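You operate a simulated robot arm through the tools that you are given. There is no shell and no other tool. Be economical: measure what you need, move in short steps, check, and stop when the job is done.

You run a simulated two-armed robot. Do the job below in one go: nothing can be reset, and whatever is moved stays where it is left.

TASK
Free the red winch latch, ease that winch till the stem pointer reads 0 and latch it again.
Fine: latch the other winch first.

Only the result counts: the job must be done as asked and must still hold three seconds after the hand-in. Knocking over, shifting, dropping, spilling or breaking anything else fails it.

THE ROBOT
Two 7-joint arms with two-finger parallel grippers on one trunk that stands fixed in place. Base frame: the origin is at the foot of the trunk, x ahead of it, y to its left, z up. Units: mm, degrees, N and s.
The left shoulder is at [60, 189, 1178], the right one opposite. With the tool pointing down near the work surface each hand reaches from about 100 to 640 mm from the base axis, measured 20 degrees to its own side. Payload 3.43 kg a hand.
The TCP of each hand is the grasp point between the finger pads, 30 mm short of the fingertips. In the tool frame z runs along the fingers and y along their closing line. The gripper opens to 94 mm. The fingers are 28 mm wide and 10 mm thick; the gripper's body (50 by 96 mm) begins 55 mm behind the TCP.
Orientation is told as [roll, pitch, yaw] about the base's x, y, z axes, in that order, counted from this pose: with the fingers straight down and closing along the base's y, the tool's x points along the base's -x, its y along +y and its z along -z.

THE INTERFACE
- The arms move only by the tool arm_command. It takes "left_commands", "right_commands" or both (then of equal length, played together; a hand with none holds still); each is text: rows parted by semicolons, each of 7 numbers parted by spaces: the turn, a rotation vector about the base's x, y, z in units of 120 degrees (1.0 is 120 degrees), then the shift along the base's x, y, z in units of 500 mm (1.0 is 500 mm), then the closure, from 0 (fully open) to 1 (shut). In form: ax ay az tx ty tz claw; .... A call has 1 to 20 rows; each row is the pose to reach, as a shift and turn from the pose commanded when the call began. A call with a number of a shift or a turn outside -1 to 1 is refused whole. Each row takes 0.2 s and may step no farther than 50 mm and 8.6 degrees from the row before; otherwise, or with a gripper value out of range, the whole call is refused. A pose out of reach is approached as far as the arm can. The call stops where the force on the tool passes 40 N (or 10 N more than at its start, if that is more) or the arm is blocked; 0.2 s more then pass. The fingers move at their own pace (about 153 mm/s each) and stop on an object; they squeeze with about 28 N. The grip force told is the motor's: it shows also when the fingers shut on nothing. Time passes only in rows, and 0.2 s behind the last, so rows that repeat a pose let the fingers close. It gives the time, the measured TCP pose, the force on the tool (base axes), the opening and the grip force at its end, in the units of the frame above (readings bear some noise), with the torque about the TCP (base axes, N m) and any sound that the robot's microphone picked up.
- Cameras (640 x 400 px; columns grow to the right, rows downward): "scene" is now at [6, -17.4, 1719.1]; the picture's right is [-0.25, -0.97, 0.00], its down [-0.80, 0.21, -0.56] and it looks along [0.54, -0.14, -0.83] (base axes); focal length 336 px, centre (320, 200). "left" rides on the left gripper at [76, -14, -102] in its tool frame; the picture's right is [0.18, 0.98, 0.00], its down [-0.75, 0.14, -0.64] and it looks along [-0.63, 0.12, 0.77] (tool axes); focal length 243 px, centre (320, 200). "right" rides on the right gripper at [76, 14, -103] in its tool frame; the picture's right is [-0.18, 0.98, 0.00], its down [-0.75, -0.14, -0.64] and it looks along [-0.63, -0.12, 0.77] (tool axes); focal length 243 px, centre (320, 200). There is no depth. A picture from a camera that has moved, and an enlarged one, comes with that camera's place and axes in the base frame and with its lens.
- capture(camera): a new picture of that camera. The clock stands still meanwhile.
- slide_trunk(by): slides the trunk up (or, below 0, down) by that many mm; the arms and the scene camera ride with it, the base frame stays. It gives what a move gives, with no picture.
- head_to(pan, tilt): turns the head with the scene camera to pan (to the left, within 86 degrees either way) and tilt (down, from -29 to 69), counted from straight ahead of the robot. It gives what a move gives.
- inspect(camera, box): a new picture of the part [left, top, right, bottom] of that camera's present view, enlarged. The clock stands still meanwhile.
- sign_off(): hands the job in; it is judged then, once.

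Work in short steps. Places have to be worked out from the pictures, the camera data and where the tool is seen: move nearer, look again, correct. Check each grasp and each placing, and mend what went wrong. You have 120 turns and 74 pictures in all, those below and enlarged ones among them. Open the grippers and draw the arms clear of the work before you hand the job in, unless the task says otherwise; then end with one line.

The tools are called after "Emit:" by a JSON object that holds its "method" and its "body". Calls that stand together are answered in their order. arm_command: Moves the arms, as the interface text tells. Its arguments: {"type":"object","properties":{"left_commands":{"type":"string"},"right_commands":{"type":"string"}},"required":[]} The other tools are called the same way: slide_trunk (by) slides the trunk up or down; head_to (pan, tilt) turns the head that bears the scene camera; capture (camera) takes a picture; inspect (camera, box) takes an enlarged picture of a part of a camera's view; sign_off () hands the job in.

At the start:

```text
clock: 0.0
left_position: [404.2, 81.8, 1184.5]
left_tcp_rot: [0.1, 0.0, 0.0]
left_force: [-0.2, -0.1, 0.5]
left_ft_torque: [-0.04, 0.0, 0.05]
left_grip_width: 93.7
left_finger_force: 0.0
right_position: [413.0, -215.8, 1133.2]
right_tcp_rot: [0.1, 0.0, 0.1]
right_force: [0.4, -0.1, 0.0]
right_ft_torque: [0.0, -0.02, 0.01]
right_grip_width: 94.1
right_finger_force: 0.1
trunk travel left (down, up): [-850.0, 140.0]
head pan, tilt: [-14.5, 56.0]
```

scene: 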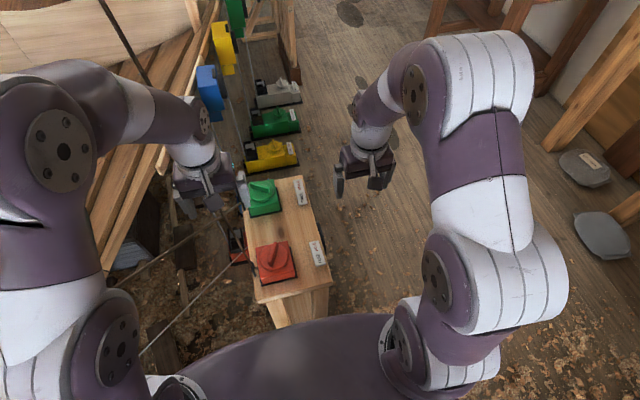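
right: 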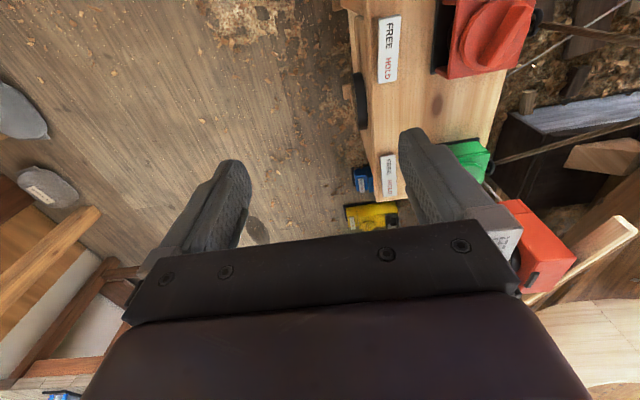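
left: 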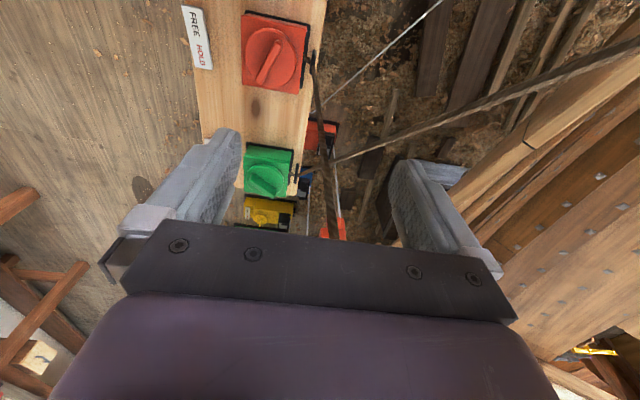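

The pictures show a bench with a red and a green winch with knobs and FREE/HOLD plates. I look closer at these from both the scene and hand cameras.

Emit:
{"method": "inspect", "body": {"camera": "scene", "box": [220, 160, 350, 330]}}

Emit:
{"method": "inspect", "body": {"camera": "left", "box": [160, 0, 400, 240]}}

Emit:
{"method": "inspect", "body": {"camera": "right", "box": [320, 0, 640, 300]}}

```text
2.35 times, centred on (285, 245) of scene
camera zoom: at [6.0, -17.4, 1719.1], right [-0.25, -0.97, 0.0], down [-0.8, 0.21, -0.56], along [0.54, -0.14, -0.83], focal length 791 px, centre (402, 94)
```

zoom: 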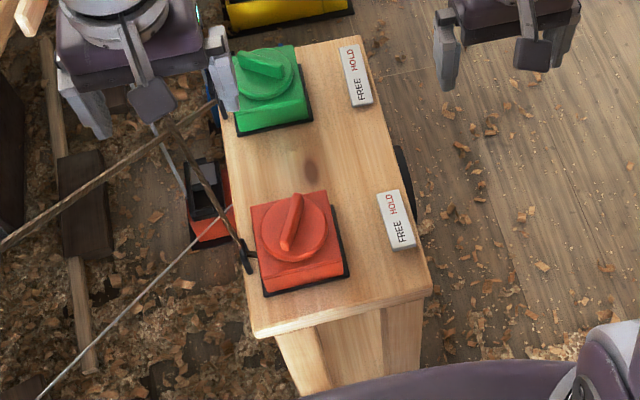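

```text
1.67 times, centred on (280, 120) of left
camera zoom: at [328.4, 68.1, 1288.0], right [-0.18, 0.98, 0.0], down [0.75, 0.14, 0.64], along [0.63, 0.12, -0.77], focal length 404 px, centre (387, 333)
```

zoom: 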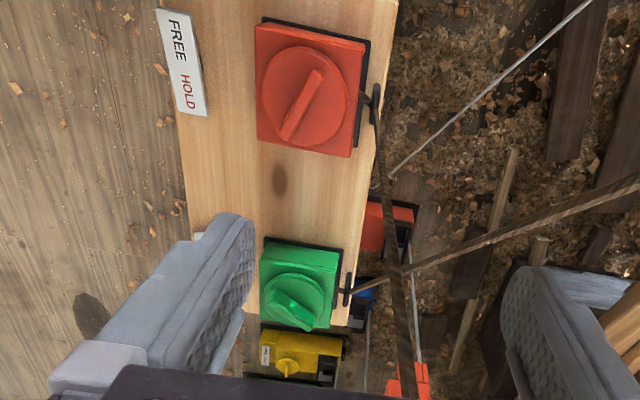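

```text
1.33 times, centred on (480, 150) of right
camera zoom: at [337.2, -200.6, 1236.2], right [0.18, 0.98, 0.0], down [0.75, -0.14, 0.64], along [0.63, -0.12, -0.77], focal length 324 px, centre (107, 267)
```

zoom: 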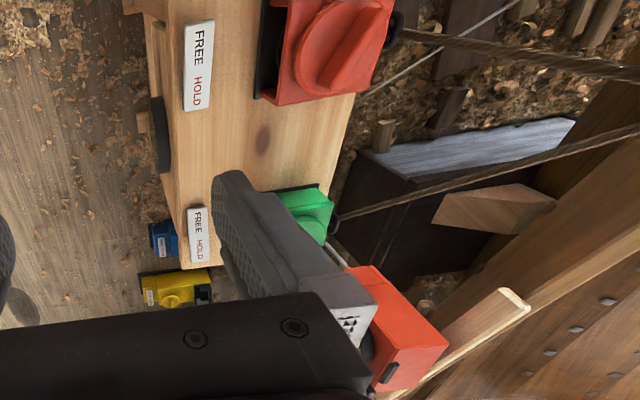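

The bench has the red winch near and the green far; ropes run left to a boat hull. I turn the head to find the stem pointer.

Emit:
{"method": "head_to", "body": {"pan": 35, "tilt": 35}}

Emit:
{"method": "capture", "body": {"camera": "scene"}}

Emit:
{"method": "head_to", "body": {"pan": 75, "tilt": 45}}

Emit:
{"method": "capture", "body": {"camera": "scene"}}

```text
clock: 1.2
left_position: [403.2, 81.7, 1184.3]
left_tcp_rot: [0.0, 0.0, 0.1]
left_force: [-0.4, 1.1, 0.1]
left_ft_torque: [-0.01, -0.01, 0.01]
left_grip_width: 93.8
left_finger_force: 0.0
right_position: [412.4, -216.0, 1134.0]
right_tcp_rot: [-0.1, 0.0, -0.1]
right_force: [0.2, -0.2, -0.2]
right_ft_torque: [0.0, -0.01, 0.05]
right_grip_width: 93.9
right_finger_force: 0.1
trunk travel left (down, up): [-850.0, 140.0]
head pan, tilt: [35.0, 35.0]
```

```text
67 pictures are left
camera scene: at [9.4, 50.9, 1748.5], right [0.57, -0.82, 0.0], down [-0.47, -0.33, -0.82], along [0.67, 0.47, -0.57], focal length 336 px, centre (320, 200)
```

scene: 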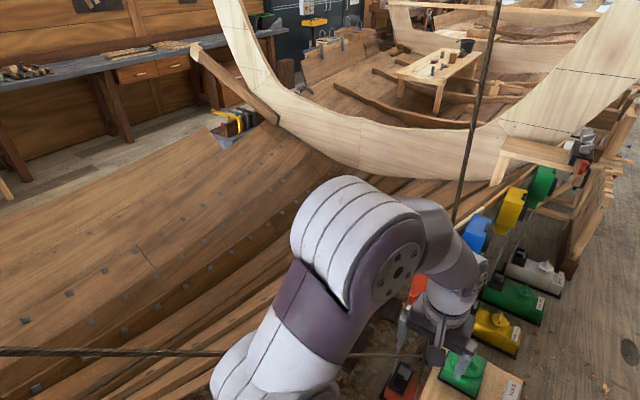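

```text
clock: 2.2
left_position: [404.4, 81.8, 1184.1]
left_tcp_rot: [0.0, 0.0, 0.0]
left_force: [0.1, -0.7, 0.9]
left_ft_torque: [0.0, 0.02, -0.04]
left_grip_width: 93.9
left_finger_force: 0.1
right_position: [411.7, -215.9, 1134.2]
right_tcp_rot: [0.1, 0.0, 0.0]
right_force: [-0.4, 0.3, -1.3]
right_ft_torque: [0.01, -0.03, -0.05]
right_grip_width: 93.8
right_finger_force: 0.2
trunk travel left (down, up): [-850.0, 140.0]
head pan, tilt: [75.0, 45.0]
```

```text
66 pictures are left
camera scene: at [-41.7, 79.0, 1733.8], right [0.97, -0.26, 0.0], down [-0.18, -0.68, -0.71], along [0.18, 0.68, -0.71], focal length 336 px, centre (320, 200)
```

scene: 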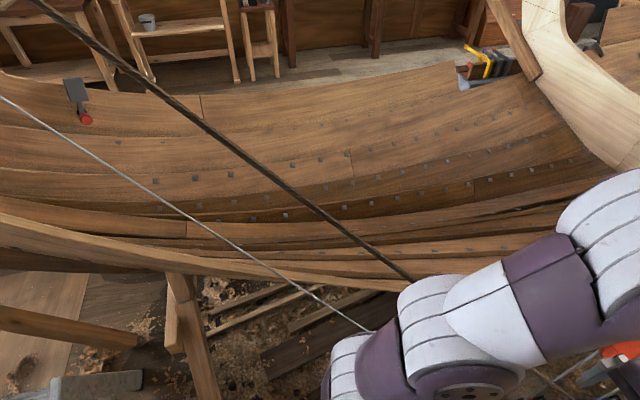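

Two ropes leave the bench: one rising ahead, one toward my left rear. I look up and around for the stem and its pointer.

Emit:
{"method": "head_to", "body": {"pan": 30, "tilt": -5}}

Emit:
{"method": "capture", "body": {"camera": "scene"}}

Emit:
{"method": "head_to", "body": {"pan": 86, "tilt": 5}}

Emit:
{"method": "capture", "body": {"camera": "scene"}}

```text
clock: 3.4
left_position: [405.4, 82.5, 1185.8]
left_tcp_rot: [0.0, -0.1, 0.0]
left_force: [0.5, 0.4, -0.4]
left_ft_torque: [-0.01, 0.0, 0.0]
left_grip_width: 93.9
left_finger_force: 0.0
right_position: [412.1, -216.4, 1133.2]
right_tcp_rot: [0.0, 0.0, -0.1]
right_force: [0.2, 0.2, 1.1]
right_ft_torque: [-0.02, 0.03, -0.01]
right_grip_width: 94.1
right_finger_force: 0.0
trunk travel left (down, up): [-850.0, 140.0]
head pan, tilt: [30.0, -5.0]
```

```text
65 pictures are left
camera scene: at [13.0, 44.3, 1812.4], right [0.5, -0.87, 0.0], down [0.07, 0.04, -1.0], along [0.86, 0.5, 0.09], focal length 336 px, centre (320, 200)
```

scene: 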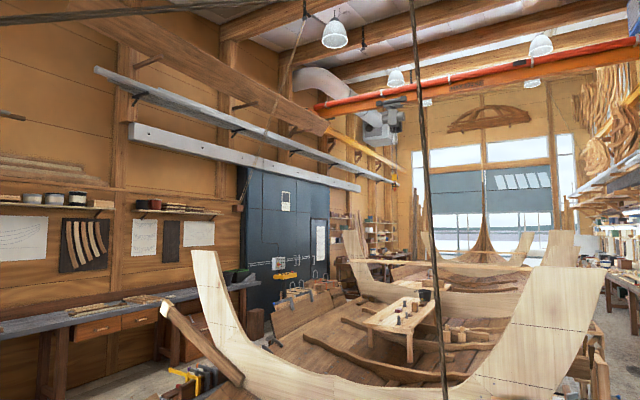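

```text
clock: 4.7
left_position: [405.0, 82.1, 1184.4]
left_tcp_rot: [0.1, 0.1, 0.0]
left_force: [-0.1, 0.6, -0.1]
left_ft_torque: [0.0, 0.02, -0.01]
left_grip_width: 93.9
left_finger_force: 0.0
right_position: [412.8, -216.8, 1132.7]
right_tcp_rot: [0.0, -0.1, -0.1]
right_force: [-0.2, 0.4, 0.2]
right_ft_torque: [0.02, -0.02, 0.0]
right_grip_width: 94.0
right_finger_force: 0.2
trunk travel left (down, up): [-850.0, 140.0]
head pan, tilt: [85.9, 5.0]
```

```text
64 pictures are left
camera scene: at [-56.2, 92.1, 1796.8], right [1.0, -0.07, 0.0], down [-0.01, -0.09, -1.0], along [0.07, 0.99, -0.09], focal length 336 px, centre (320, 200)
```

scene: 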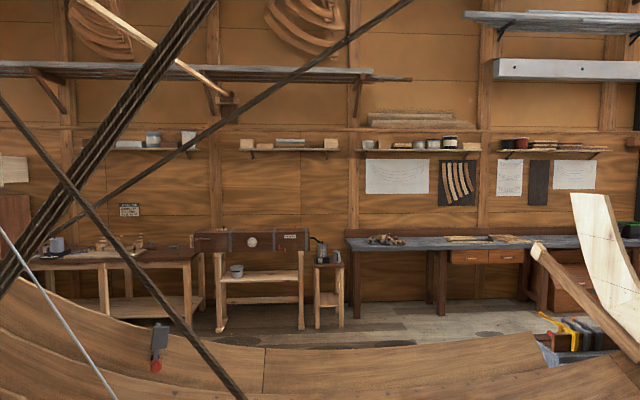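

The ropes go up to rigging at the left. I zoom onto the grey/red thing and the left edge, and also look up.

Emit:
{"method": "inspect", "body": {"camera": "scene", "box": [0, 200, 200, 400]}}

Emit:
{"method": "head_to", "body": {"pan": 86, "tilt": -29}}

Emit:
{"method": "capture", "body": {"camera": "scene"}}

Emit:
{"method": "head_to", "body": {"pan": -10, "tilt": 20}}

Emit:
{"method": "capture", "body": {"camera": "scene"}}

```text
2.00 times, centred on (100, 300) of scene
camera zoom: at [-56.2, 92.1, 1796.8], right [1.0, -0.07, 0.0], down [-0.01, -0.09, -1.0], along [0.07, 0.99, -0.09], focal length 672 px, centre (760, 0)
```

zoom: 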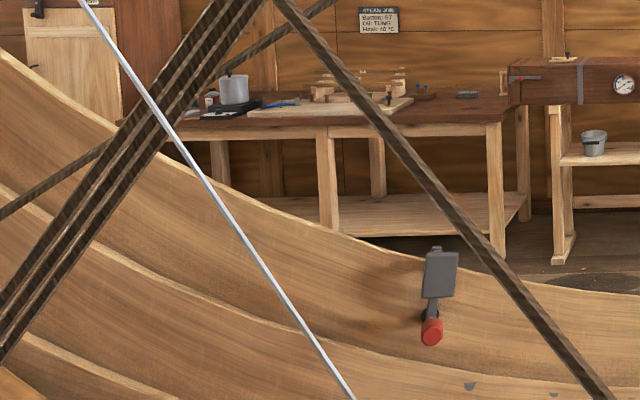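

```text
clock: 5.7
left_position: [405.1, 82.7, 1185.3]
left_tcp_rot: [0.0, 0.0, 0.0]
left_force: [-0.2, -1.2, 1.3]
left_ft_torque: [0.03, 0.0, 0.03]
left_grip_width: 93.7
left_finger_force: 0.0
right_position: [412.8, -216.7, 1133.2]
right_tcp_rot: [0.0, 0.0, 0.0]
right_force: [0.4, -0.2, -0.5]
right_ft_torque: [0.02, 0.02, 0.0]
right_grip_width: 94.0
right_finger_force: 0.1
trunk travel left (down, up): [-850.0, 140.0]
head pan, tilt: [85.9, -28.6]
```

```text
62 pictures are left
camera scene: at [-58.1, 67.4, 1844.7], right [1.0, -0.07, 0.0], down [0.03, 0.48, -0.88], along [0.06, 0.88, 0.48], focal length 336 px, centre (320, 200)
```

scene: 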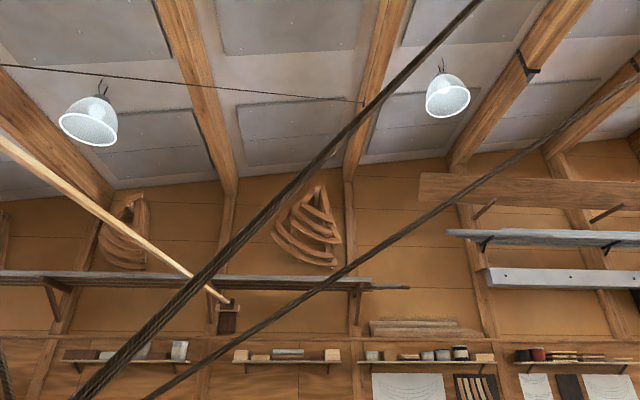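

```text
clock: 7.4
left_position: [403.8, 82.3, 1184.5]
left_tcp_rot: [-0.1, 0.0, -0.1]
left_force: [-0.3, -0.5, 1.0]
left_ft_torque: [0.04, 0.01, -0.02]
left_grip_width: 93.9
left_finger_force: 0.0
right_position: [412.1, -217.0, 1133.4]
right_tcp_rot: [0.0, 0.0, 0.0]
right_force: [0.0, 0.1, 0.5]
right_ft_torque: [0.01, 0.01, -0.01]
right_grip_width: 94.0
right_finger_force: 0.2
trunk travel left (down, up): [-850.0, 140.0]
head pan, tilt: [-10.0, 20.0]
```

```text
61 pictures are left
camera scene: at [28.9, -15.6, 1772.4], right [-0.17, -0.98, 0.0], down [-0.34, 0.06, -0.94], along [0.93, -0.16, -0.34], focal length 336 px, centre (320, 200)
```

scene: 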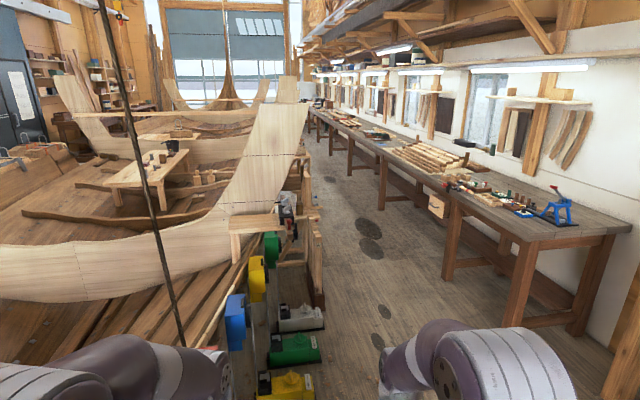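

The pointer isn't in these views. I'll turn the right hand by 90° and lower it a bit so its camera looks left at the bench's right flank and labels.

Emit:
{"method": "arm_command", "body": {"right_commands": "0 0 0.068 0 -0.02 -0.02 0; 0 0 0.136 0 -0.04 -0.04 0; 0 0 0.204 0 -0.06 -0.06 0; 0 0 0.272 0 -0.08 -0.08 0; 0 0 0.34 0 -0.1 -0.1 0; 0 0 0.408 0 -0.12 -0.12 0; 0 0 0.476 0 -0.14 -0.14 0; 0 0 0.544 0 -0.16 -0.16 0; 0 0 0.612 0 -0.18 -0.18 0; 0 0 0.68 0 -0.2 -0.2 0; 0 0 0.75 0 -0.2 -0.2 0"}}

Emit:
{"method": "capture", "body": {"camera": "right"}}

```text
clock: 9.8
left_position: [405.3, 83.6, 1184.4]
left_tcp_rot: [0.2, -0.1, -0.1]
left_force: [0.2, 0.0, -0.6]
left_ft_torque: [-0.02, 0.01, 0.01]
left_grip_width: 93.9
left_finger_force: 0.0
right_position: [412.8, -316.8, 1032.6]
right_tcp_rot: [0.0, 0.0, 90.0]
right_force: [-0.6, 0.4, -0.5]
right_ft_torque: [0.0, 0.02, 0.0]
right_grip_width: 93.9
right_finger_force: 0.0
trunk travel left (down, up): [-850.0, 140.0]
head pan, tilt: [-10.0, 20.0]
```

```text
60 pictures are left
camera right: at [399.3, -391.2, 1136.4], right [-0.98, 0.18, 0.0], down [0.14, 0.75, 0.64], along [0.12, 0.63, -0.77], focal length 243 px, centre (320, 200)
```

right: 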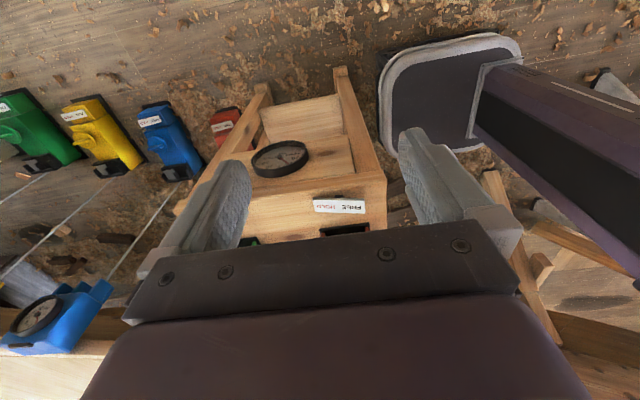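

There is a dial on the bench flank; another sits on a blue box further off. I zoom in on it.

Emit:
{"method": "inspect", "body": {"camera": "right", "box": [220, 120, 340, 200]}}

Emit:
{"method": "inspect", "body": {"camera": "right", "box": [0, 80, 240, 360]}}

```text
5.00 times, centred on (280, 160) of right
camera zoom: at [399.3, -391.2, 1136.4], right [-0.98, 0.18, 0.0], down [0.14, 0.75, 0.64], along [0.12, 0.63, -0.77], focal length 1213 px, centre (520, 400)
```

zoom: 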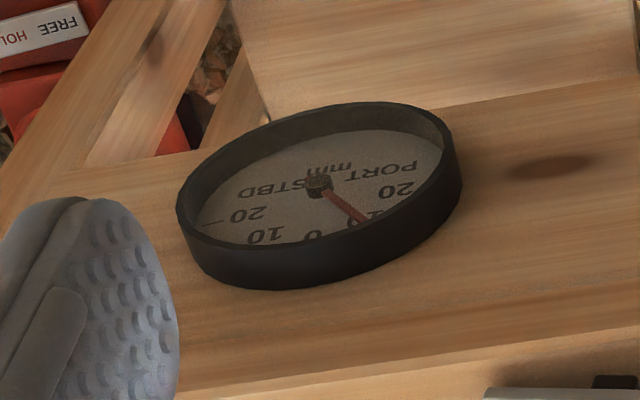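

```text
1.43 times, centred on (120, 220) of right
camera zoom: at [399.3, -391.2, 1136.4], right [-0.98, 0.18, 0.0], down [0.14, 0.75, 0.64], along [0.12, 0.63, -0.77], focal length 347 px, centre (606, 171)
```

zoom: 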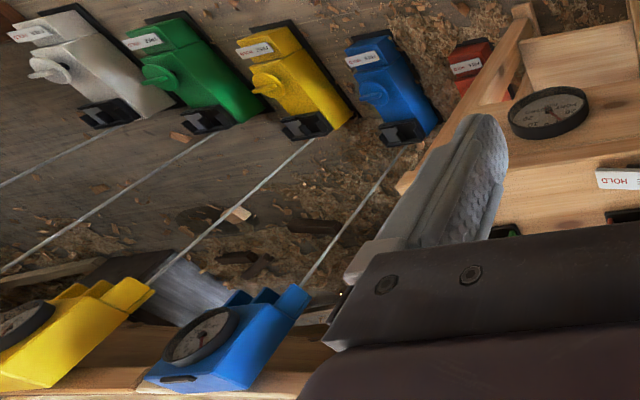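

The flank dial (PORT 20–0–STBD 20, mm) is the stem pointer, reading roughly PORT 8–10. I move the left hand away and bring the right camera over the red winch to see how the latch works.

Emit:
{"method": "arm_command", "body": {"left_commands": "0 0 0 0 0.08 0 0; 0 0 0 0 0.16 0 0; 0 0 0 0 0.24 0 0; 0 0 0 0 0.32 0 0; 0 0 0 0 0.4 0 0; 0 0 0 0 0.44 0 0"}}

Emit:
{"method": "arm_command", "body": {"right_commands": "0 0 0 0 0.08 0.02 0; 0 0 0 0 0.16 0.02 0; 0 0 0 0 0.24 0.02 0; 0 0 0 0 0.32 0.02 0; 0 0 0 0 0.4 0.02 0; 0 0 0 0 0.46 0.02 0; 0 0 0 0 0.46 0.02 0"}}

Emit:
{"method": "capture", "body": {"camera": "right"}}

```text
clock: 11.2
left_position: [404.8, 302.7, 1184.1]
left_tcp_rot: [0.0, -0.1, -0.1]
left_force: [-0.5, 0.0, -0.5]
left_ft_torque: [0.01, 0.02, -0.06]
left_grip_width: 94.0
left_finger_force: 0.1
right_position: [412.6, -316.9, 1033.8]
right_tcp_rot: [0.0, 0.0, 90.0]
right_force: [-0.4, 0.0, -1.2]
right_ft_torque: [0.02, -0.04, 0.02]
right_grip_width: 93.8
right_finger_force: 0.0
trunk travel left (down, up): [-850.0, 140.0]
head pan, tilt: [-10.0, 20.0]
```

```text
clock: 12.8
left_position: [404.4, 300.4, 1183.7]
left_tcp_rot: [0.0, -0.1, 0.0]
left_force: [-0.1, 0.7, 0.6]
left_ft_torque: [0.02, -0.01, 0.01]
left_grip_width: 94.5
left_finger_force: 0.0
right_position: [412.6, -84.5, 1043.7]
right_tcp_rot: [0.0, 0.0, 90.0]
right_force: [0.3, -0.8, 0.9]
right_ft_torque: [-0.01, -0.02, 0.0]
right_grip_width: 93.9
right_finger_force: 0.0
trunk travel left (down, up): [-850.0, 140.0]
head pan, tilt: [-10.0, 20.0]
```

```text
57 pictures are left
camera right: at [398.8, -159.4, 1146.4], right [-0.98, 0.18, 0.0], down [0.14, 0.75, 0.64], along [0.12, 0.63, -0.77], focal length 243 px, centre (320, 200)
```

right: 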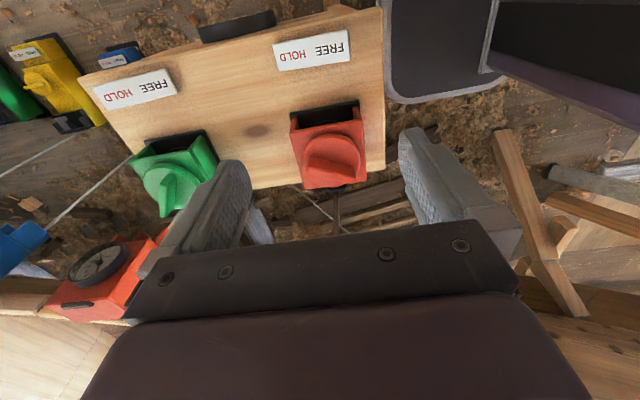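

Good view of both winch heads; zoom in on them.

Emit:
{"method": "inspect", "body": {"camera": "right", "box": [260, 20, 400, 200]}}

Emit:
{"method": "inspect", "body": {"camera": "right", "box": [90, 60, 240, 220]}}

Emit:
{"method": "inspect", "body": {"camera": "right", "box": [40, 220, 200, 330]}}

```text
2.22 times, centred on (330, 110) of right
camera zoom: at [398.8, -159.4, 1146.4], right [-0.98, 0.18, 0.0], down [0.14, 0.75, 0.64], along [0.12, 0.63, -0.77], focal length 539 px, centre (298, 400)
```

zoom: 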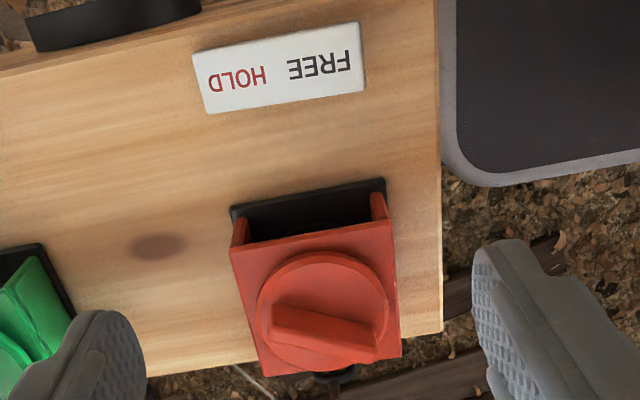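

```text
2.50 times, centred on (165, 140) of right
camera zoom: at [398.8, -159.4, 1146.4], right [-0.98, 0.18, 0.0], down [0.14, 0.75, 0.64], along [0.12, 0.63, -0.77], focal length 606 px, centre (708, 350)
```

zoom: 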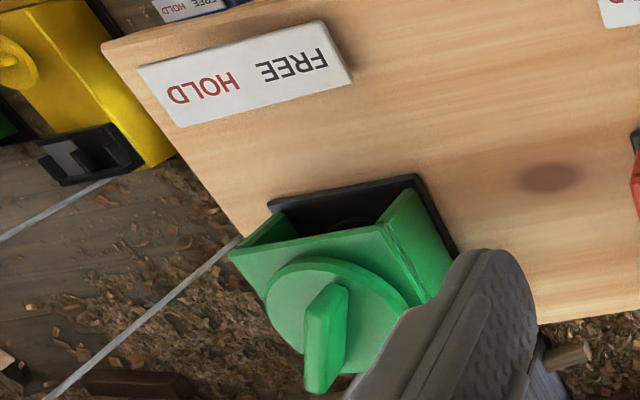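

```text
3.64 times, centred on (120, 275) of right
camera zoom: at [398.8, -159.4, 1146.4], right [-0.98, 0.18, 0.0], down [0.14, 0.75, 0.64], along [0.12, 0.63, -0.77], focal length 882 px, centre (1047, -73)
```

zoom: 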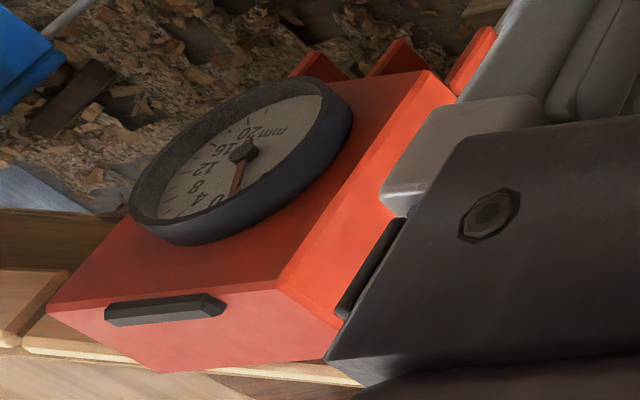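

The red fin lies about along x, the green fin about along y. I want a lower, more level look into the slots facing me and the handle shapes, so I tilt the right hand 30° and lower it.

Emit:
{"method": "arm_command", "body": {"right_commands": "0.06 0 0 0 -0.04 0 0; 0.12 0 0 0 -0.08 -0.04 0; 0.18 0 0 0 -0.1 -0.08 0; 0.25 0 0 0 -0.1 -0.16 0; 0.25 0 0 0 -0.1 -0.16 0"}}

Emit:
{"method": "capture", "body": {"camera": "right"}}

```text
clock: 14.0
left_position: [405.3, 301.8, 1183.6]
left_tcp_rot: [0.0, 0.0, 0.0]
left_force: [-1.2, -0.6, -0.5]
left_ft_torque: [-0.01, -0.03, -0.04]
left_grip_width: 93.8
left_finger_force: 0.1
right_position: [411.3, -136.8, 962.3]
right_tcp_rot: [-0.1, -30.1, 90.0]
right_force: [-0.1, 0.8, 0.5]
right_ft_torque: [-0.01, -0.01, 0.02]
right_grip_width: 94.2
right_finger_force: 0.0
trunk travel left (down, up): [-850.0, 140.0]
head pan, tilt: [-10.0, 20.0]
```

```text
53 pictures are left
camera right: at [398.0, -251.7, 1014.1], right [-0.98, 0.16, 0.09], down [0.14, 0.33, 0.93], along [0.12, 0.93, -0.35], focal length 243 px, centre (320, 200)
```

right: 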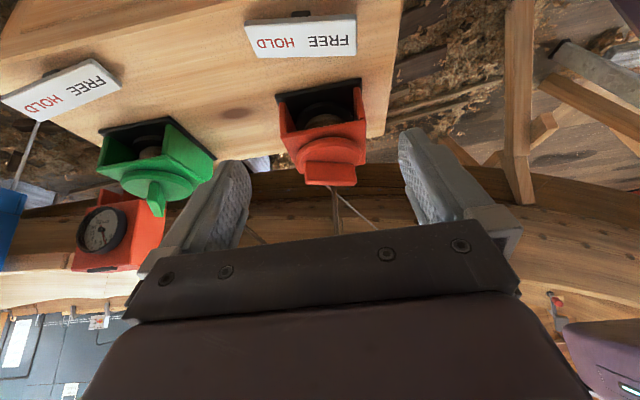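

Emit:
{"method": "inspect", "body": {"camera": "right", "box": [250, 60, 400, 200]}}

Emit:
{"method": "inspect", "body": {"camera": "right", "box": [80, 90, 240, 230]}}

```text
2.86 times, centred on (325, 130) of right
camera zoom: at [398.0, -251.7, 1014.1], right [-0.98, 0.16, 0.09], down [0.14, 0.33, 0.93], along [0.12, 0.93, -0.35], focal length 693 px, centre (306, 400)
```

zoom: 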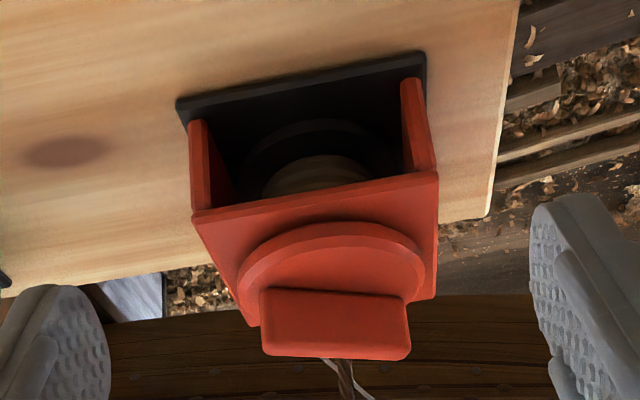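

```text
2.86 times, centred on (160, 160) of right
camera zoom: at [398.0, -251.7, 1014.1], right [-0.98, 0.16, 0.09], down [0.14, 0.33, 0.93], along [0.12, 0.93, -0.35], focal length 693 px, centre (777, 314)
```

zoom: 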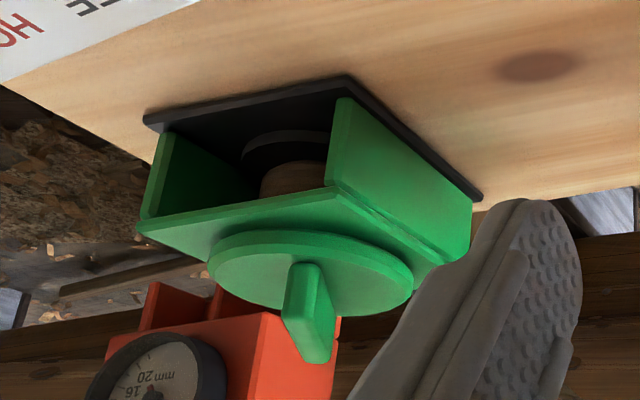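

The housings each have a drum beneath the knob. I check whether the FREE/HOLD plates themselves are movable parts or plain labels.

Emit:
{"method": "inspect", "body": {"camera": "right", "box": [220, 0, 380, 80]}}

Emit:
{"method": "inspect", "body": {"camera": "right", "box": [0, 40, 140, 130]}}

Emit:
{"method": "head_to", "body": {"pan": 0, "tilt": 62}}

Emit:
{"method": "capture", "body": {"camera": "scene"}}

```text
4.00 times, centred on (300, 40) of right
camera zoom: at [398.0, -251.7, 1014.1], right [-0.98, 0.16, 0.09], down [0.14, 0.33, 0.93], along [0.12, 0.93, -0.35], focal length 970 px, centre (400, 840)
```

zoom: 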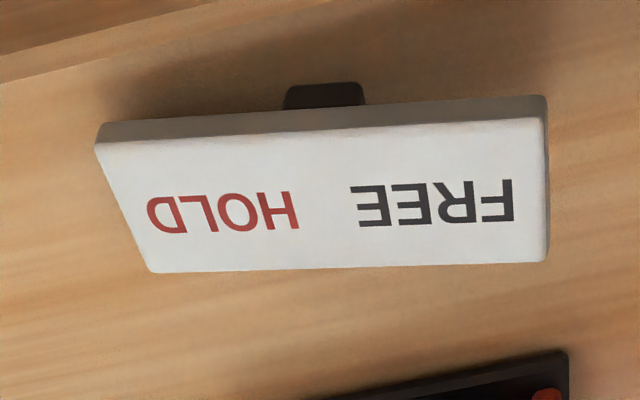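

```text
4.44 times, centred on (70, 85) of right
camera zoom: at [398.0, -251.7, 1014.1], right [-0.98, 0.16, 0.09], down [0.14, 0.33, 0.93], along [0.12, 0.93, -0.35], focal length 1078 px, centre (1431, 711)
```

zoom: 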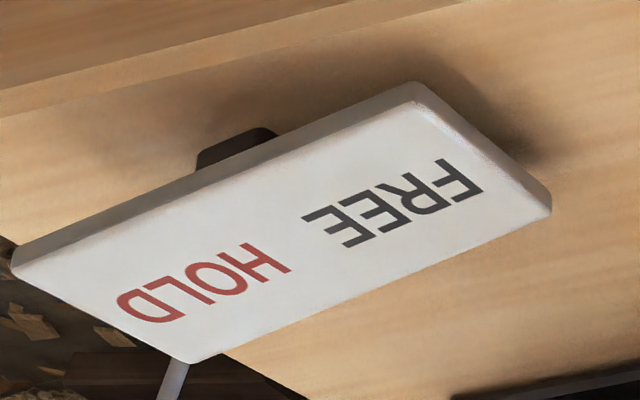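

```text
clock: 15.1
left_position: [405.5, 302.1, 1184.4]
left_tcp_rot: [0.0, 0.0, 0.0]
left_force: [0.7, 0.4, -0.4]
left_ft_torque: [0.0, -0.02, -0.01]
left_grip_width: 94.1
left_finger_force: 0.0
right_position: [412.8, -137.0, 963.0]
right_tcp_rot: [0.0, -29.9, 90.0]
right_force: [-1.4, 0.2, -0.3]
right_ft_torque: [0.02, -0.02, -0.01]
right_grip_width: 94.0
right_finger_force: 0.1
trunk travel left (down, up): [-850.0, 140.0]
head pan, tilt: [0.0, 62.0]
```

```text
48 pictures are left
camera scene: at [1.5, 0.5, 1712.0], right [0.0, -1.0, 0.0], down [-0.88, 0.0, -0.47], along [0.47, 0.0, -0.88], focal length 336 px, centre (320, 200)
```

scene: 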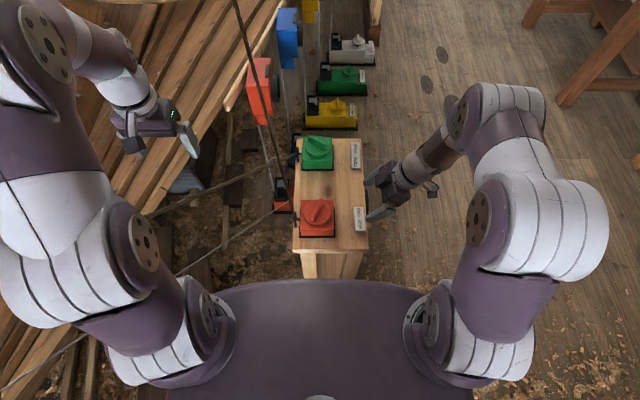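

The plates are actually rockers on a pivot post. I go low and level with the right camera to see which end of each is down.

Emit:
{"method": "arm_command", "body": {"right_commands": "0.06 0 0 0 -0.08 -0.04 0; 0.12 0 0 0 -0.14 -0.1 0; 0.167 0 0 0 -0.14 -0.17 0; 0.167 0 0 0 -0.14 -0.18 0"}}

Emit:
{"method": "capture", "body": {"camera": "right"}}

```text
clock: 16.1
left_position: [406.0, 301.1, 1183.5]
left_tcp_rot: [0.0, -0.1, 0.1]
left_force: [-0.5, 0.5, 0.6]
left_ft_torque: [0.02, -0.05, 0.0]
left_grip_width: 94.0
left_finger_force: 0.1
right_position: [411.4, -206.2, 874.7]
right_tcp_rot: [0.1, -50.1, 89.8]
right_force: [-0.3, 0.4, -0.6]
right_ft_torque: [-0.03, 0.01, 0.01]
right_grip_width: 94.1
right_finger_force: 0.0
trunk travel left (down, up): [-850.0, 140.0]
head pan, tilt: [0.0, 62.0]
```

```text
47 pictures are left
camera right: at [398.3, -331.8, 882.3], right [-0.98, 0.12, 0.14], down [0.14, -0.01, 0.99], along [0.12, 0.99, -0.01], focal length 243 px, centre (320, 200)
```

right: 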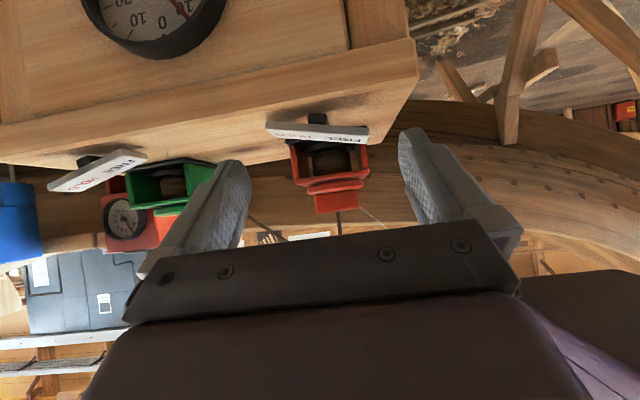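

Emit:
{"method": "inspect", "body": {"camera": "right", "box": [240, 90, 400, 220]}}

Emit:
{"method": "inspect", "body": {"camera": "right", "box": [20, 110, 240, 260]}}

Emit:
{"method": "inspect", "body": {"camera": "right", "box": [70, 0, 240, 70]}}

```text
3.08 times, centred on (320, 155) of right
camera zoom: at [398.3, -331.8, 882.3], right [-0.98, 0.12, 0.14], down [0.14, -0.01, 0.99], along [0.12, 0.99, -0.01], focal length 746 px, centre (320, 338)
```

zoom: 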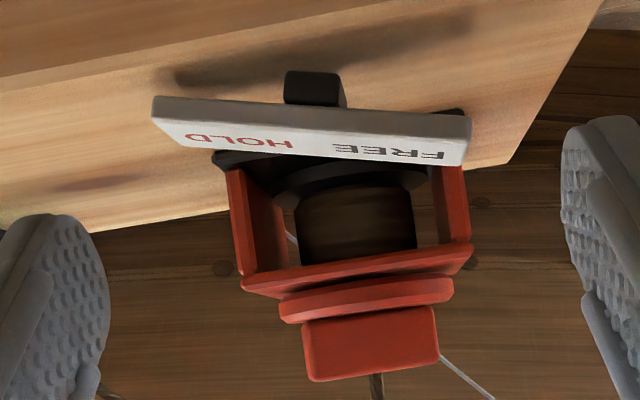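

```text
2.67 times, centred on (130, 185) of right
camera zoom: at [398.3, -331.8, 882.3], right [-0.98, 0.12, 0.14], down [0.14, -0.01, 0.99], along [0.12, 0.99, -0.01], focal length 647 px, centre (827, 240)
```

zoom: 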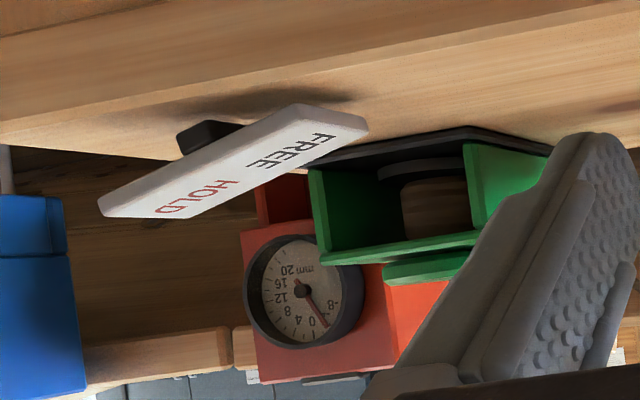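

```text
3.76 times, centred on (155, 35) of right
camera zoom: at [398.3, -331.8, 882.3], right [-0.98, 0.12, 0.14], down [0.14, -0.01, 0.99], along [0.12, 0.99, -0.01], focal length 913 px, centre (941, 821)
```

zoom: 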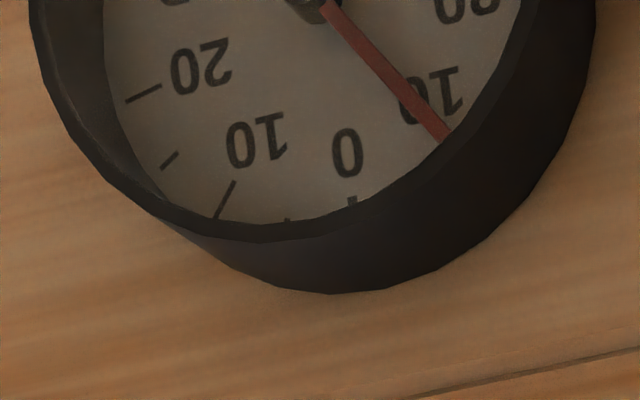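

Reading the view (upside down): the red rocker's HOLD end is down (latched), the green rocker's FREE end is down (free). So I first press the green HOLD end. I raise the right hand, upright it, then turn yaw back to 0.

Emit:
{"method": "arm_command", "body": {"right_commands": "-0.07 0 0 0 0 0.08 0; -0.14 0 0 0 0 0.16 0; -0.21 0 0 0 0.02 0.24 0; -0.28 0 0 0 0.04 0.28 0; -0.35 0 0 0 0.08 0.28 0; -0.417 0 0 0 0.12 0.28 0; -0.417 0 0 0 0.16 0.28 0"}}

Emit:
{"method": "arm_command", "body": {"right_commands": "0 0 -0.068 0.02 0 0 0.2; 0 0 -0.136 0.04 0 0 0.4; 0 0 -0.204 0.06 0 0 0.6; 0 0 -0.272 0.08 0 0 0.8; 0 0 -0.34 0.1 0 0 1; 0 0 -0.408 0.12 0 0 1; 0 0 -0.476 0.14 0 0 1; 0 0 -0.544 0.16 0 0 1; 0 0 -0.612 0.18 0 0 1; 0 0 -0.68 0.18 0 0 1; 0 0 -0.75 0.18 0 0 1"}}

Emit:
{"method": "capture", "body": {"camera": "right"}}

```text
clock: 17.7
left_position: [405.8, 301.2, 1183.9]
left_tcp_rot: [0.0, 0.0, 0.0]
left_force: [0.8, 0.1, -0.1]
left_ft_torque: [0.02, 0.01, -0.02]
left_grip_width: 94.2
left_finger_force: 0.1
right_position: [412.9, -125.8, 1013.1]
right_tcp_rot: [-0.1, 0.0, 90.1]
right_force: [0.1, 0.2, 0.0]
right_ft_torque: [0.03, 0.01, -0.01]
right_grip_width: 94.1
right_finger_force: 0.1
trunk travel left (down, up): [-850.0, 140.0]
head pan, tilt: [0.0, 62.0]
```

```text
clock: 20.1
left_position: [406.3, 301.6, 1183.9]
left_tcp_rot: [0.1, 0.0, 0.0]
left_force: [-0.1, 0.3, -0.2]
left_ft_torque: [-0.01, 0.01, 0.01]
left_grip_width: 93.9
left_finger_force: 0.0
right_position: [503.3, -125.9, 1012.8]
right_tcp_rot: [0.0, 0.0, -0.1]
right_force: [0.2, 0.0, -0.3]
right_ft_torque: [-0.03, 0.02, -0.01]
right_grip_width: 0.0
right_finger_force: 27.9
trunk travel left (down, up): [-850.0, 140.0]
head pan, tilt: [0.0, 62.0]
```

```text
43 pictures are left
camera right: at [427.6, -110.0, 1115.9], right [0.19, 0.98, 0.0], down [0.75, -0.14, 0.64], along [0.63, -0.12, -0.77], focal length 243 px, centre (320, 200)
```

right: 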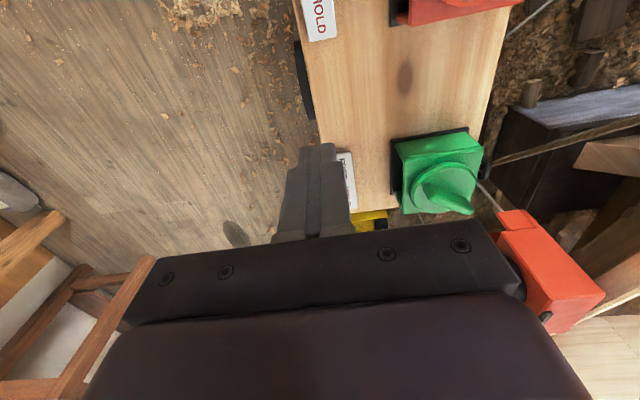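

The green rocker centre is near (637,-115,826), spanning x≈590–684; HOLD is at the far end. I tilt the closed right fingers 40° forward and approach above the HOLD end, watching the reach.

Emit:
{"method": "arm_command", "body": {"right_commands": "0 -0.067 0 0.06 0.004 0 1; 0 -0.134 0 0.12 0.008 -0.02 1; 0 -0.2 0 0.18 0.012 -0.06 1; 0 -0.267 0 0.24 0.016 -0.12 1; 0 -0.333 0 0.3 0.02 -0.16 1; 0 -0.333 0 0.314 0.02 -0.2 1; 0 -0.333 0 0.314 0.02 -0.2 1"}}

Emit:
{"method": "capture", "body": {"camera": "scene"}}

Emit:
{"method": "capture", "body": {"camera": "right"}}

```text
clock: 21.7
left_position: [405.5, 300.8, 1183.7]
left_tcp_rot: [0.0, 0.0, -0.1]
left_force: [-0.7, 0.0, 0.0]
left_ft_torque: [-0.02, -0.03, 0.01]
left_grip_width: 93.9
left_finger_force: 0.0
right_position: [662.2, -117.0, 912.8]
right_tcp_rot: [0.1, -40.0, -0.1]
right_force: [-0.3, -0.1, 0.4]
right_ft_torque: [0.01, 0.01, -0.02]
right_grip_width: 0.0
right_finger_force: 27.7
trunk travel left (down, up): [-850.0, 140.0]
head pan, tilt: [0.0, 62.0]
```

```text
42 pictures are left
camera scene: at [0.8, 0.6, 1712.0], right [0.0, -1.0, 0.0], down [-0.88, 0.0, -0.47], along [0.47, 0.0, -0.88], focal length 336 px, centre (320, 200)
```

scene: 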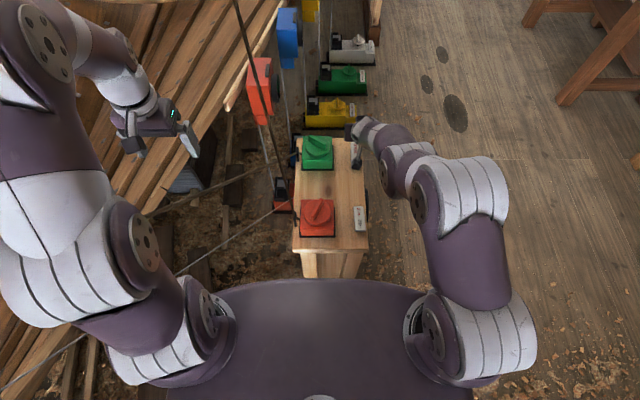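

```text
41 pictures are left
camera right: at [537.5, -100.5, 942.7], right [0.14, 0.98, 0.12], down [0.17, -0.14, 0.98], along [0.98, -0.12, -0.18], focal length 243 px, centre (320, 200)
```

right: 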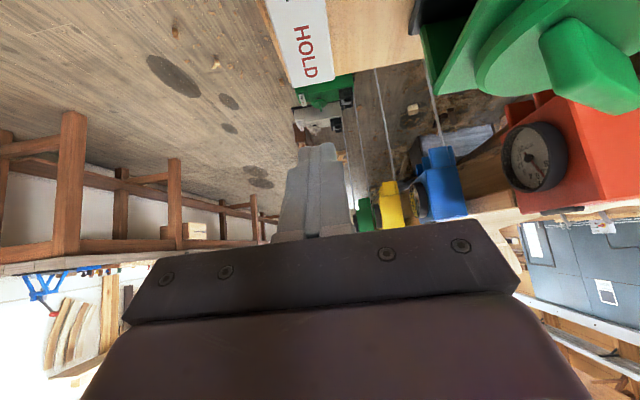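

Reach is fine and the tip is over the HOLD end (≈(670,-115)). I descend slowly and press until the force rises.

Emit:
{"method": "arm_command", "body": {"right_commands": "0 0 0 -0.003 0.004 -0.03 1; 0 0 0 -0.003 0.004 -0.06 1; 0 0 0 -0.003 0.004 -0.08 1; 0 0 0 -0.003 0.004 -0.09 1; 0 0 0 -0.003 0.004 -0.096 1; 0 0 0 -0.003 0.004 -0.102 1; 0 0 0 -0.003 0.004 -0.108 1; 0 0 0 -0.003 0.004 -0.114 1; 0 0 0 -0.003 0.004 -0.12 1; 0 0 0 -0.003 0.004 -0.126 1; 0 0 0 -0.003 0.004 -0.132 1"}}

```text
clock: 24.1
left_position: [402.9, 300.5, 1184.1]
left_tcp_rot: [0.0, -0.2, 0.0]
left_force: [-1.1, -0.1, -0.2]
left_ft_torque: [-0.02, 0.02, -0.02]
left_grip_width: 93.8
left_finger_force: 0.1
right_position: [657.6, -113.5, 851.0]
right_tcp_rot: [0.1, -40.2, -0.1]
right_force: [0.5, -0.8, 14.3]
right_ft_torque: [-0.04, -0.1, 0.05]
right_grip_width: 0.1
right_finger_force: 28.0
trunk travel left (down, up): [-850.0, 140.0]
head pan, tilt: [0.0, 62.0]
```

Contact: 14 N at z 851. I press a bit further.

Emit:
{"method": "arm_command", "body": {"right_commands": "0 0 0 0 0 -0.006 1; 0 0 0 0 0 -0.012 1; 0 0 0 0 0 -0.018 1; 0 0 0 0 0 -0.024 1; 0 0 0 0 0 -0.03 1"}}

Emit:
{"method": "inspect", "body": {"camera": "right", "box": [220, 0, 380, 160]}}

```text
clock: 24.8
left_position: [402.6, 301.9, 1185.0]
left_tcp_rot: [0.1, -0.2, 0.0]
left_force: [-0.8, -0.6, -0.4]
left_ft_torque: [0.01, -0.03, 0.03]
left_grip_width: 93.9
left_finger_force: 0.1
right_position: [661.4, -114.2, 849.8]
right_tcp_rot: [0.2, -41.0, -0.1]
right_force: [2.7, 0.7, 4.0]
right_ft_torque: [0.0, 0.33, -0.08]
right_grip_width: 0.4
right_finger_force: 27.7
trunk travel left (down, up): [-850.0, 140.0]
head pan, tilt: [0.0, 62.0]
stopped in row 3 (right hand): the force on the tool passed its limit at 43 N (the readings are from after the stop); the commanded pose is now the measured one
```

```text
2.50 times, centred on (300, 80) of right
camera zoom: at [538.5, -97.6, 877.3], right [0.14, 0.98, 0.12], down [0.15, -0.14, 0.98], along [0.98, -0.12, -0.16], focal length 606 px, centre (370, 500)
```

zoom: 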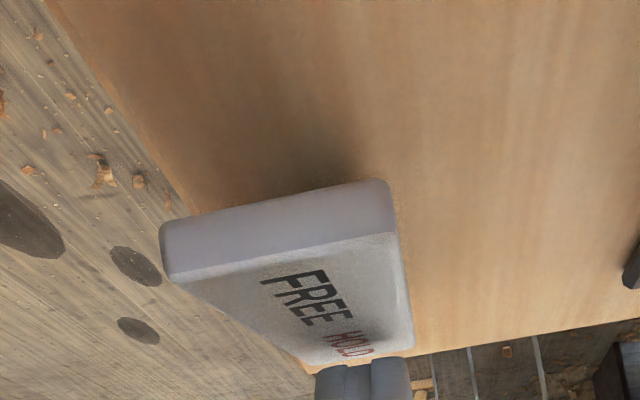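

The green rocker's FREE end is now up: latched. I back the right hand off, and bring the left hand round on the -x side of the red rope (which rises near-vertically from about (412,75)), tilted 30° forward to take the red knob.

Emit:
{"method": "arm_command", "body": {"right_commands": "0 0 0 0 0 0.06 1; 0 0 0 0 0 0.14 1; 0 0 0 -0.06 -0.04 0.18 1; 0 0 0 -0.12 -0.08 0.2 1; 0 0 0 -0.18 -0.14 0.2 1; 0 0 0 -0.24 -0.2 0.2 1; 0 0 0 -0.26 -0.26 0.2 1; 0 0 0 -0.26 -0.3 0.2 1", "left_commands": "0 -0.03 0 -0.1 0 0 0; 0 -0.06 0 -0.2 0 0 0; 0 -0.09 0 -0.3 0 0 0; 0 -0.12 0 -0.34 -0.08 0 0; 0 -0.16 0 -0.36 -0.16 -0.04 0; 0 -0.2 0 -0.36 -0.24 -0.08 0; 0 -0.23 0 -0.36 -0.32 -0.12 0; 0 -0.25 0 -0.36 -0.4 -0.16 0"}}

Emit:
{"method": "capture", "body": {"camera": "scene"}}

Emit:
{"method": "capture", "body": {"camera": "left"}}

```text
clock: 26.3
left_position: [258.1, 174.3, 1115.4]
left_tcp_rot: [-0.8, -21.3, -24.4]
left_force: [-23.1, -3.7, 121.2]
left_ft_torque: [5.39, 11.92, 1.37]
left_grip_width: 94.1
left_finger_force: 0.0
left hand out of reach, approached as far as the arm can: row 4, 5, 6, 7
right_position: [539.2, -228.1, 945.8]
right_tcp_rot: [0.2, -40.8, -0.1]
right_force: [-0.5, -0.3, 0.2]
right_ft_torque: [0.0, -0.04, -0.01]
right_grip_width: 0.2
right_finger_force: 28.0
right hand out of reach, approached as far as the arm can: row 5
trunk travel left (down, up): [-850.0, 140.0]
head pan, tilt: [0.0, 62.0]
stopped in row 7 (left hand): the force on the tool passed its limit at 327 N (the readings are from after the stop); the commanded pose is now the measured one
```

```text
39 pictures are left
camera scene: at [0.0, -1.8, 1712.0], right [0.0, -1.0, 0.0], down [-0.88, 0.0, -0.47], along [0.47, 0.0, -0.88], focal length 336 px, centre (320, 200)
```

scene: 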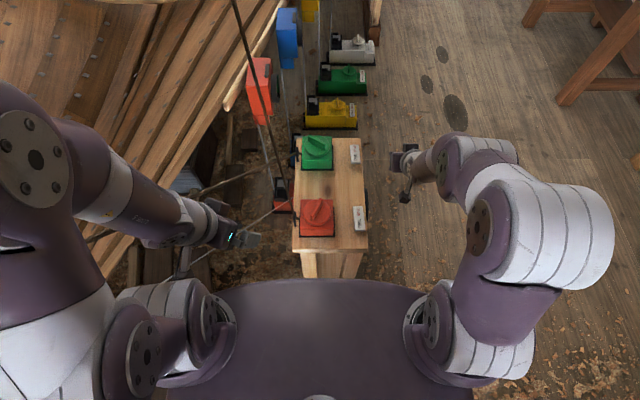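

```text
38 pictures are left
camera left: at [153.0, 207.5, 1185.7], right [0.25, 0.96, -0.08], down [0.49, -0.06, 0.87], along [0.83, -0.26, -0.49], focal length 243 px, centre (320, 200)
```

left: 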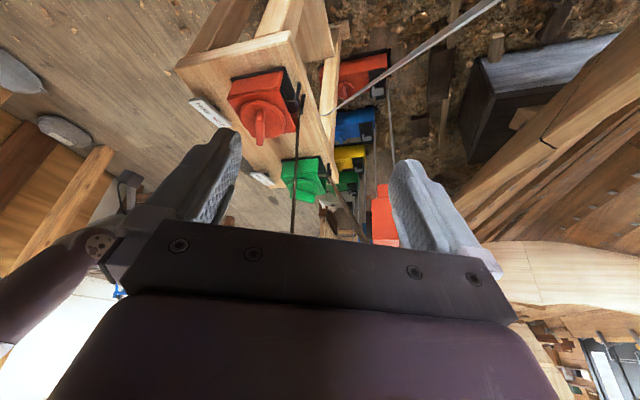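

The left hand jammed against its own arm (too close to the base). I back it off forward and up a little and check the force goes.

Emit:
{"method": "arm_command", "body": {"left_commands": "0 0 0 0.03 0 0.01 0; 0 0 0 0.08 0 0.02 0; 0 0 0 0.12 0 0.02 0"}}

```text
clock: 27.1
left_position: [317.2, 174.3, 1124.9]
left_tcp_rot: [-1.1, -21.4, -24.4]
left_force: [0.6, -0.4, 0.0]
left_ft_torque: [0.0, 0.01, 0.0]
left_grip_width: 94.0
left_finger_force: 0.1
right_position: [541.1, -226.5, 946.8]
right_tcp_rot: [0.0, -40.7, 0.0]
right_force: [0.1, 0.1, 0.1]
right_ft_torque: [-0.04, -0.01, 0.0]
right_grip_width: 0.0
right_finger_force: 28.0
trunk travel left (down, up): [-850.0, 140.0]
head pan, tilt: [0.0, 62.0]
```

Force is zero; the orientation (pitch -21, yaw -24) already suits the fin. I move on around to above the red knob.

Emit:
{"method": "arm_command", "body": {"left_commands": "0 0 0 0.01 -0.06 -0.03 0; 0 0 0 0.02 -0.12 -0.07 0; 0 0 0 0.026 -0.18 -0.11 0; 0 0 0 0.026 -0.24 -0.15 0; 0 0 0 0.07 -0.28 -0.2 0; 0 0 0 0.12 -0.31 -0.24 0; 0 0 0 0.14 -0.31 -0.26 0; 0 0 0 0.14 -0.31 -0.26 0"}}

Emit:
{"method": "capture", "body": {"camera": "left"}}

Emit:
{"method": "capture", "body": {"camera": "scene"}}

```text
clock: 28.9
left_position: [389.7, 20.4, 995.6]
left_tcp_rot: [-1.1, -21.5, -24.4]
left_force: [0.2, -0.4, 0.3]
left_ft_torque: [-0.01, 0.0, 0.03]
left_grip_width: 93.7
left_finger_force: 0.1
right_position: [539.1, -226.1, 946.3]
right_tcp_rot: [0.1, -40.8, 0.0]
right_force: [-0.8, -1.0, 0.1]
right_ft_torque: [-0.02, 0.02, 0.0]
right_grip_width: 0.0
right_finger_force: 27.9
trunk travel left (down, up): [-850.0, 140.0]
head pan, tilt: [0.0, 62.0]
```

```text
37 pictures are left
camera left: at [285.3, 54.0, 1064.9], right [0.26, 0.96, -0.08], down [0.49, -0.05, 0.87], along [0.83, -0.26, -0.49], focal length 243 px, centre (320, 200)
```

left: 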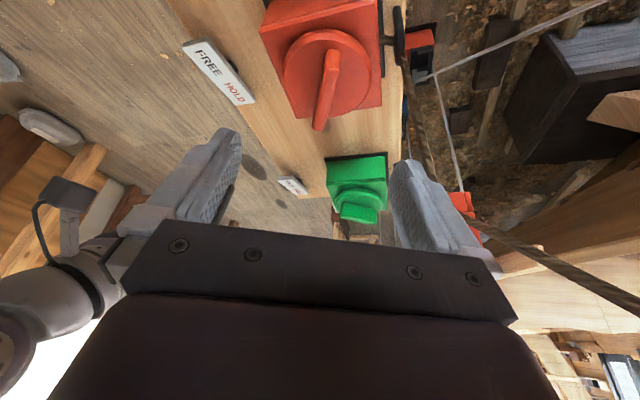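

```text
36 pictures are left
camera scene: at [1.3, 0.6, 1712.0], right [0.0, -1.0, 0.0], down [-0.88, 0.0, -0.47], along [0.47, 0.0, -0.88], focal length 336 px, centre (320, 200)
```

scene: 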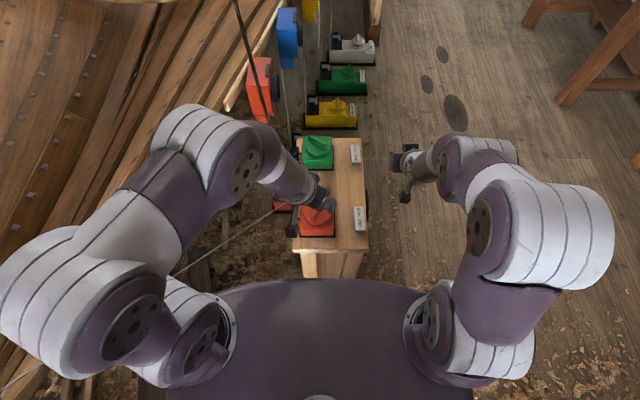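

No contact and the rope is clear. I zoom on the knob to pin the fin ends.

Emit:
{"method": "inspect", "body": {"camera": "left", "box": [240, 0, 420, 150]}}

```text
2.67 times, centred on (330, 75) of left
camera zoom: at [285.3, 54.0, 1064.9], right [0.26, 0.96, -0.08], down [0.49, -0.05, 0.87], along [0.83, -0.26, -0.49], focal length 647 px, centre (293, 533)
```

zoom: 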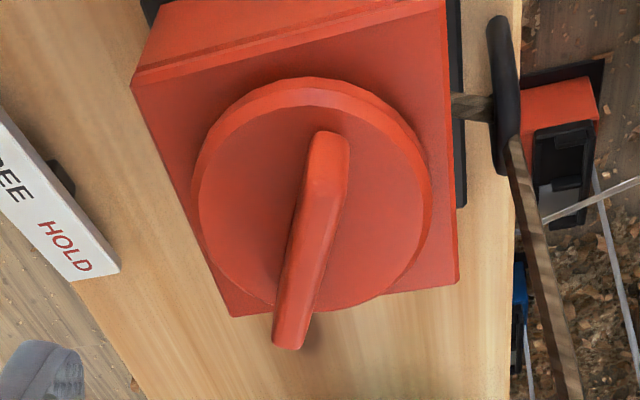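

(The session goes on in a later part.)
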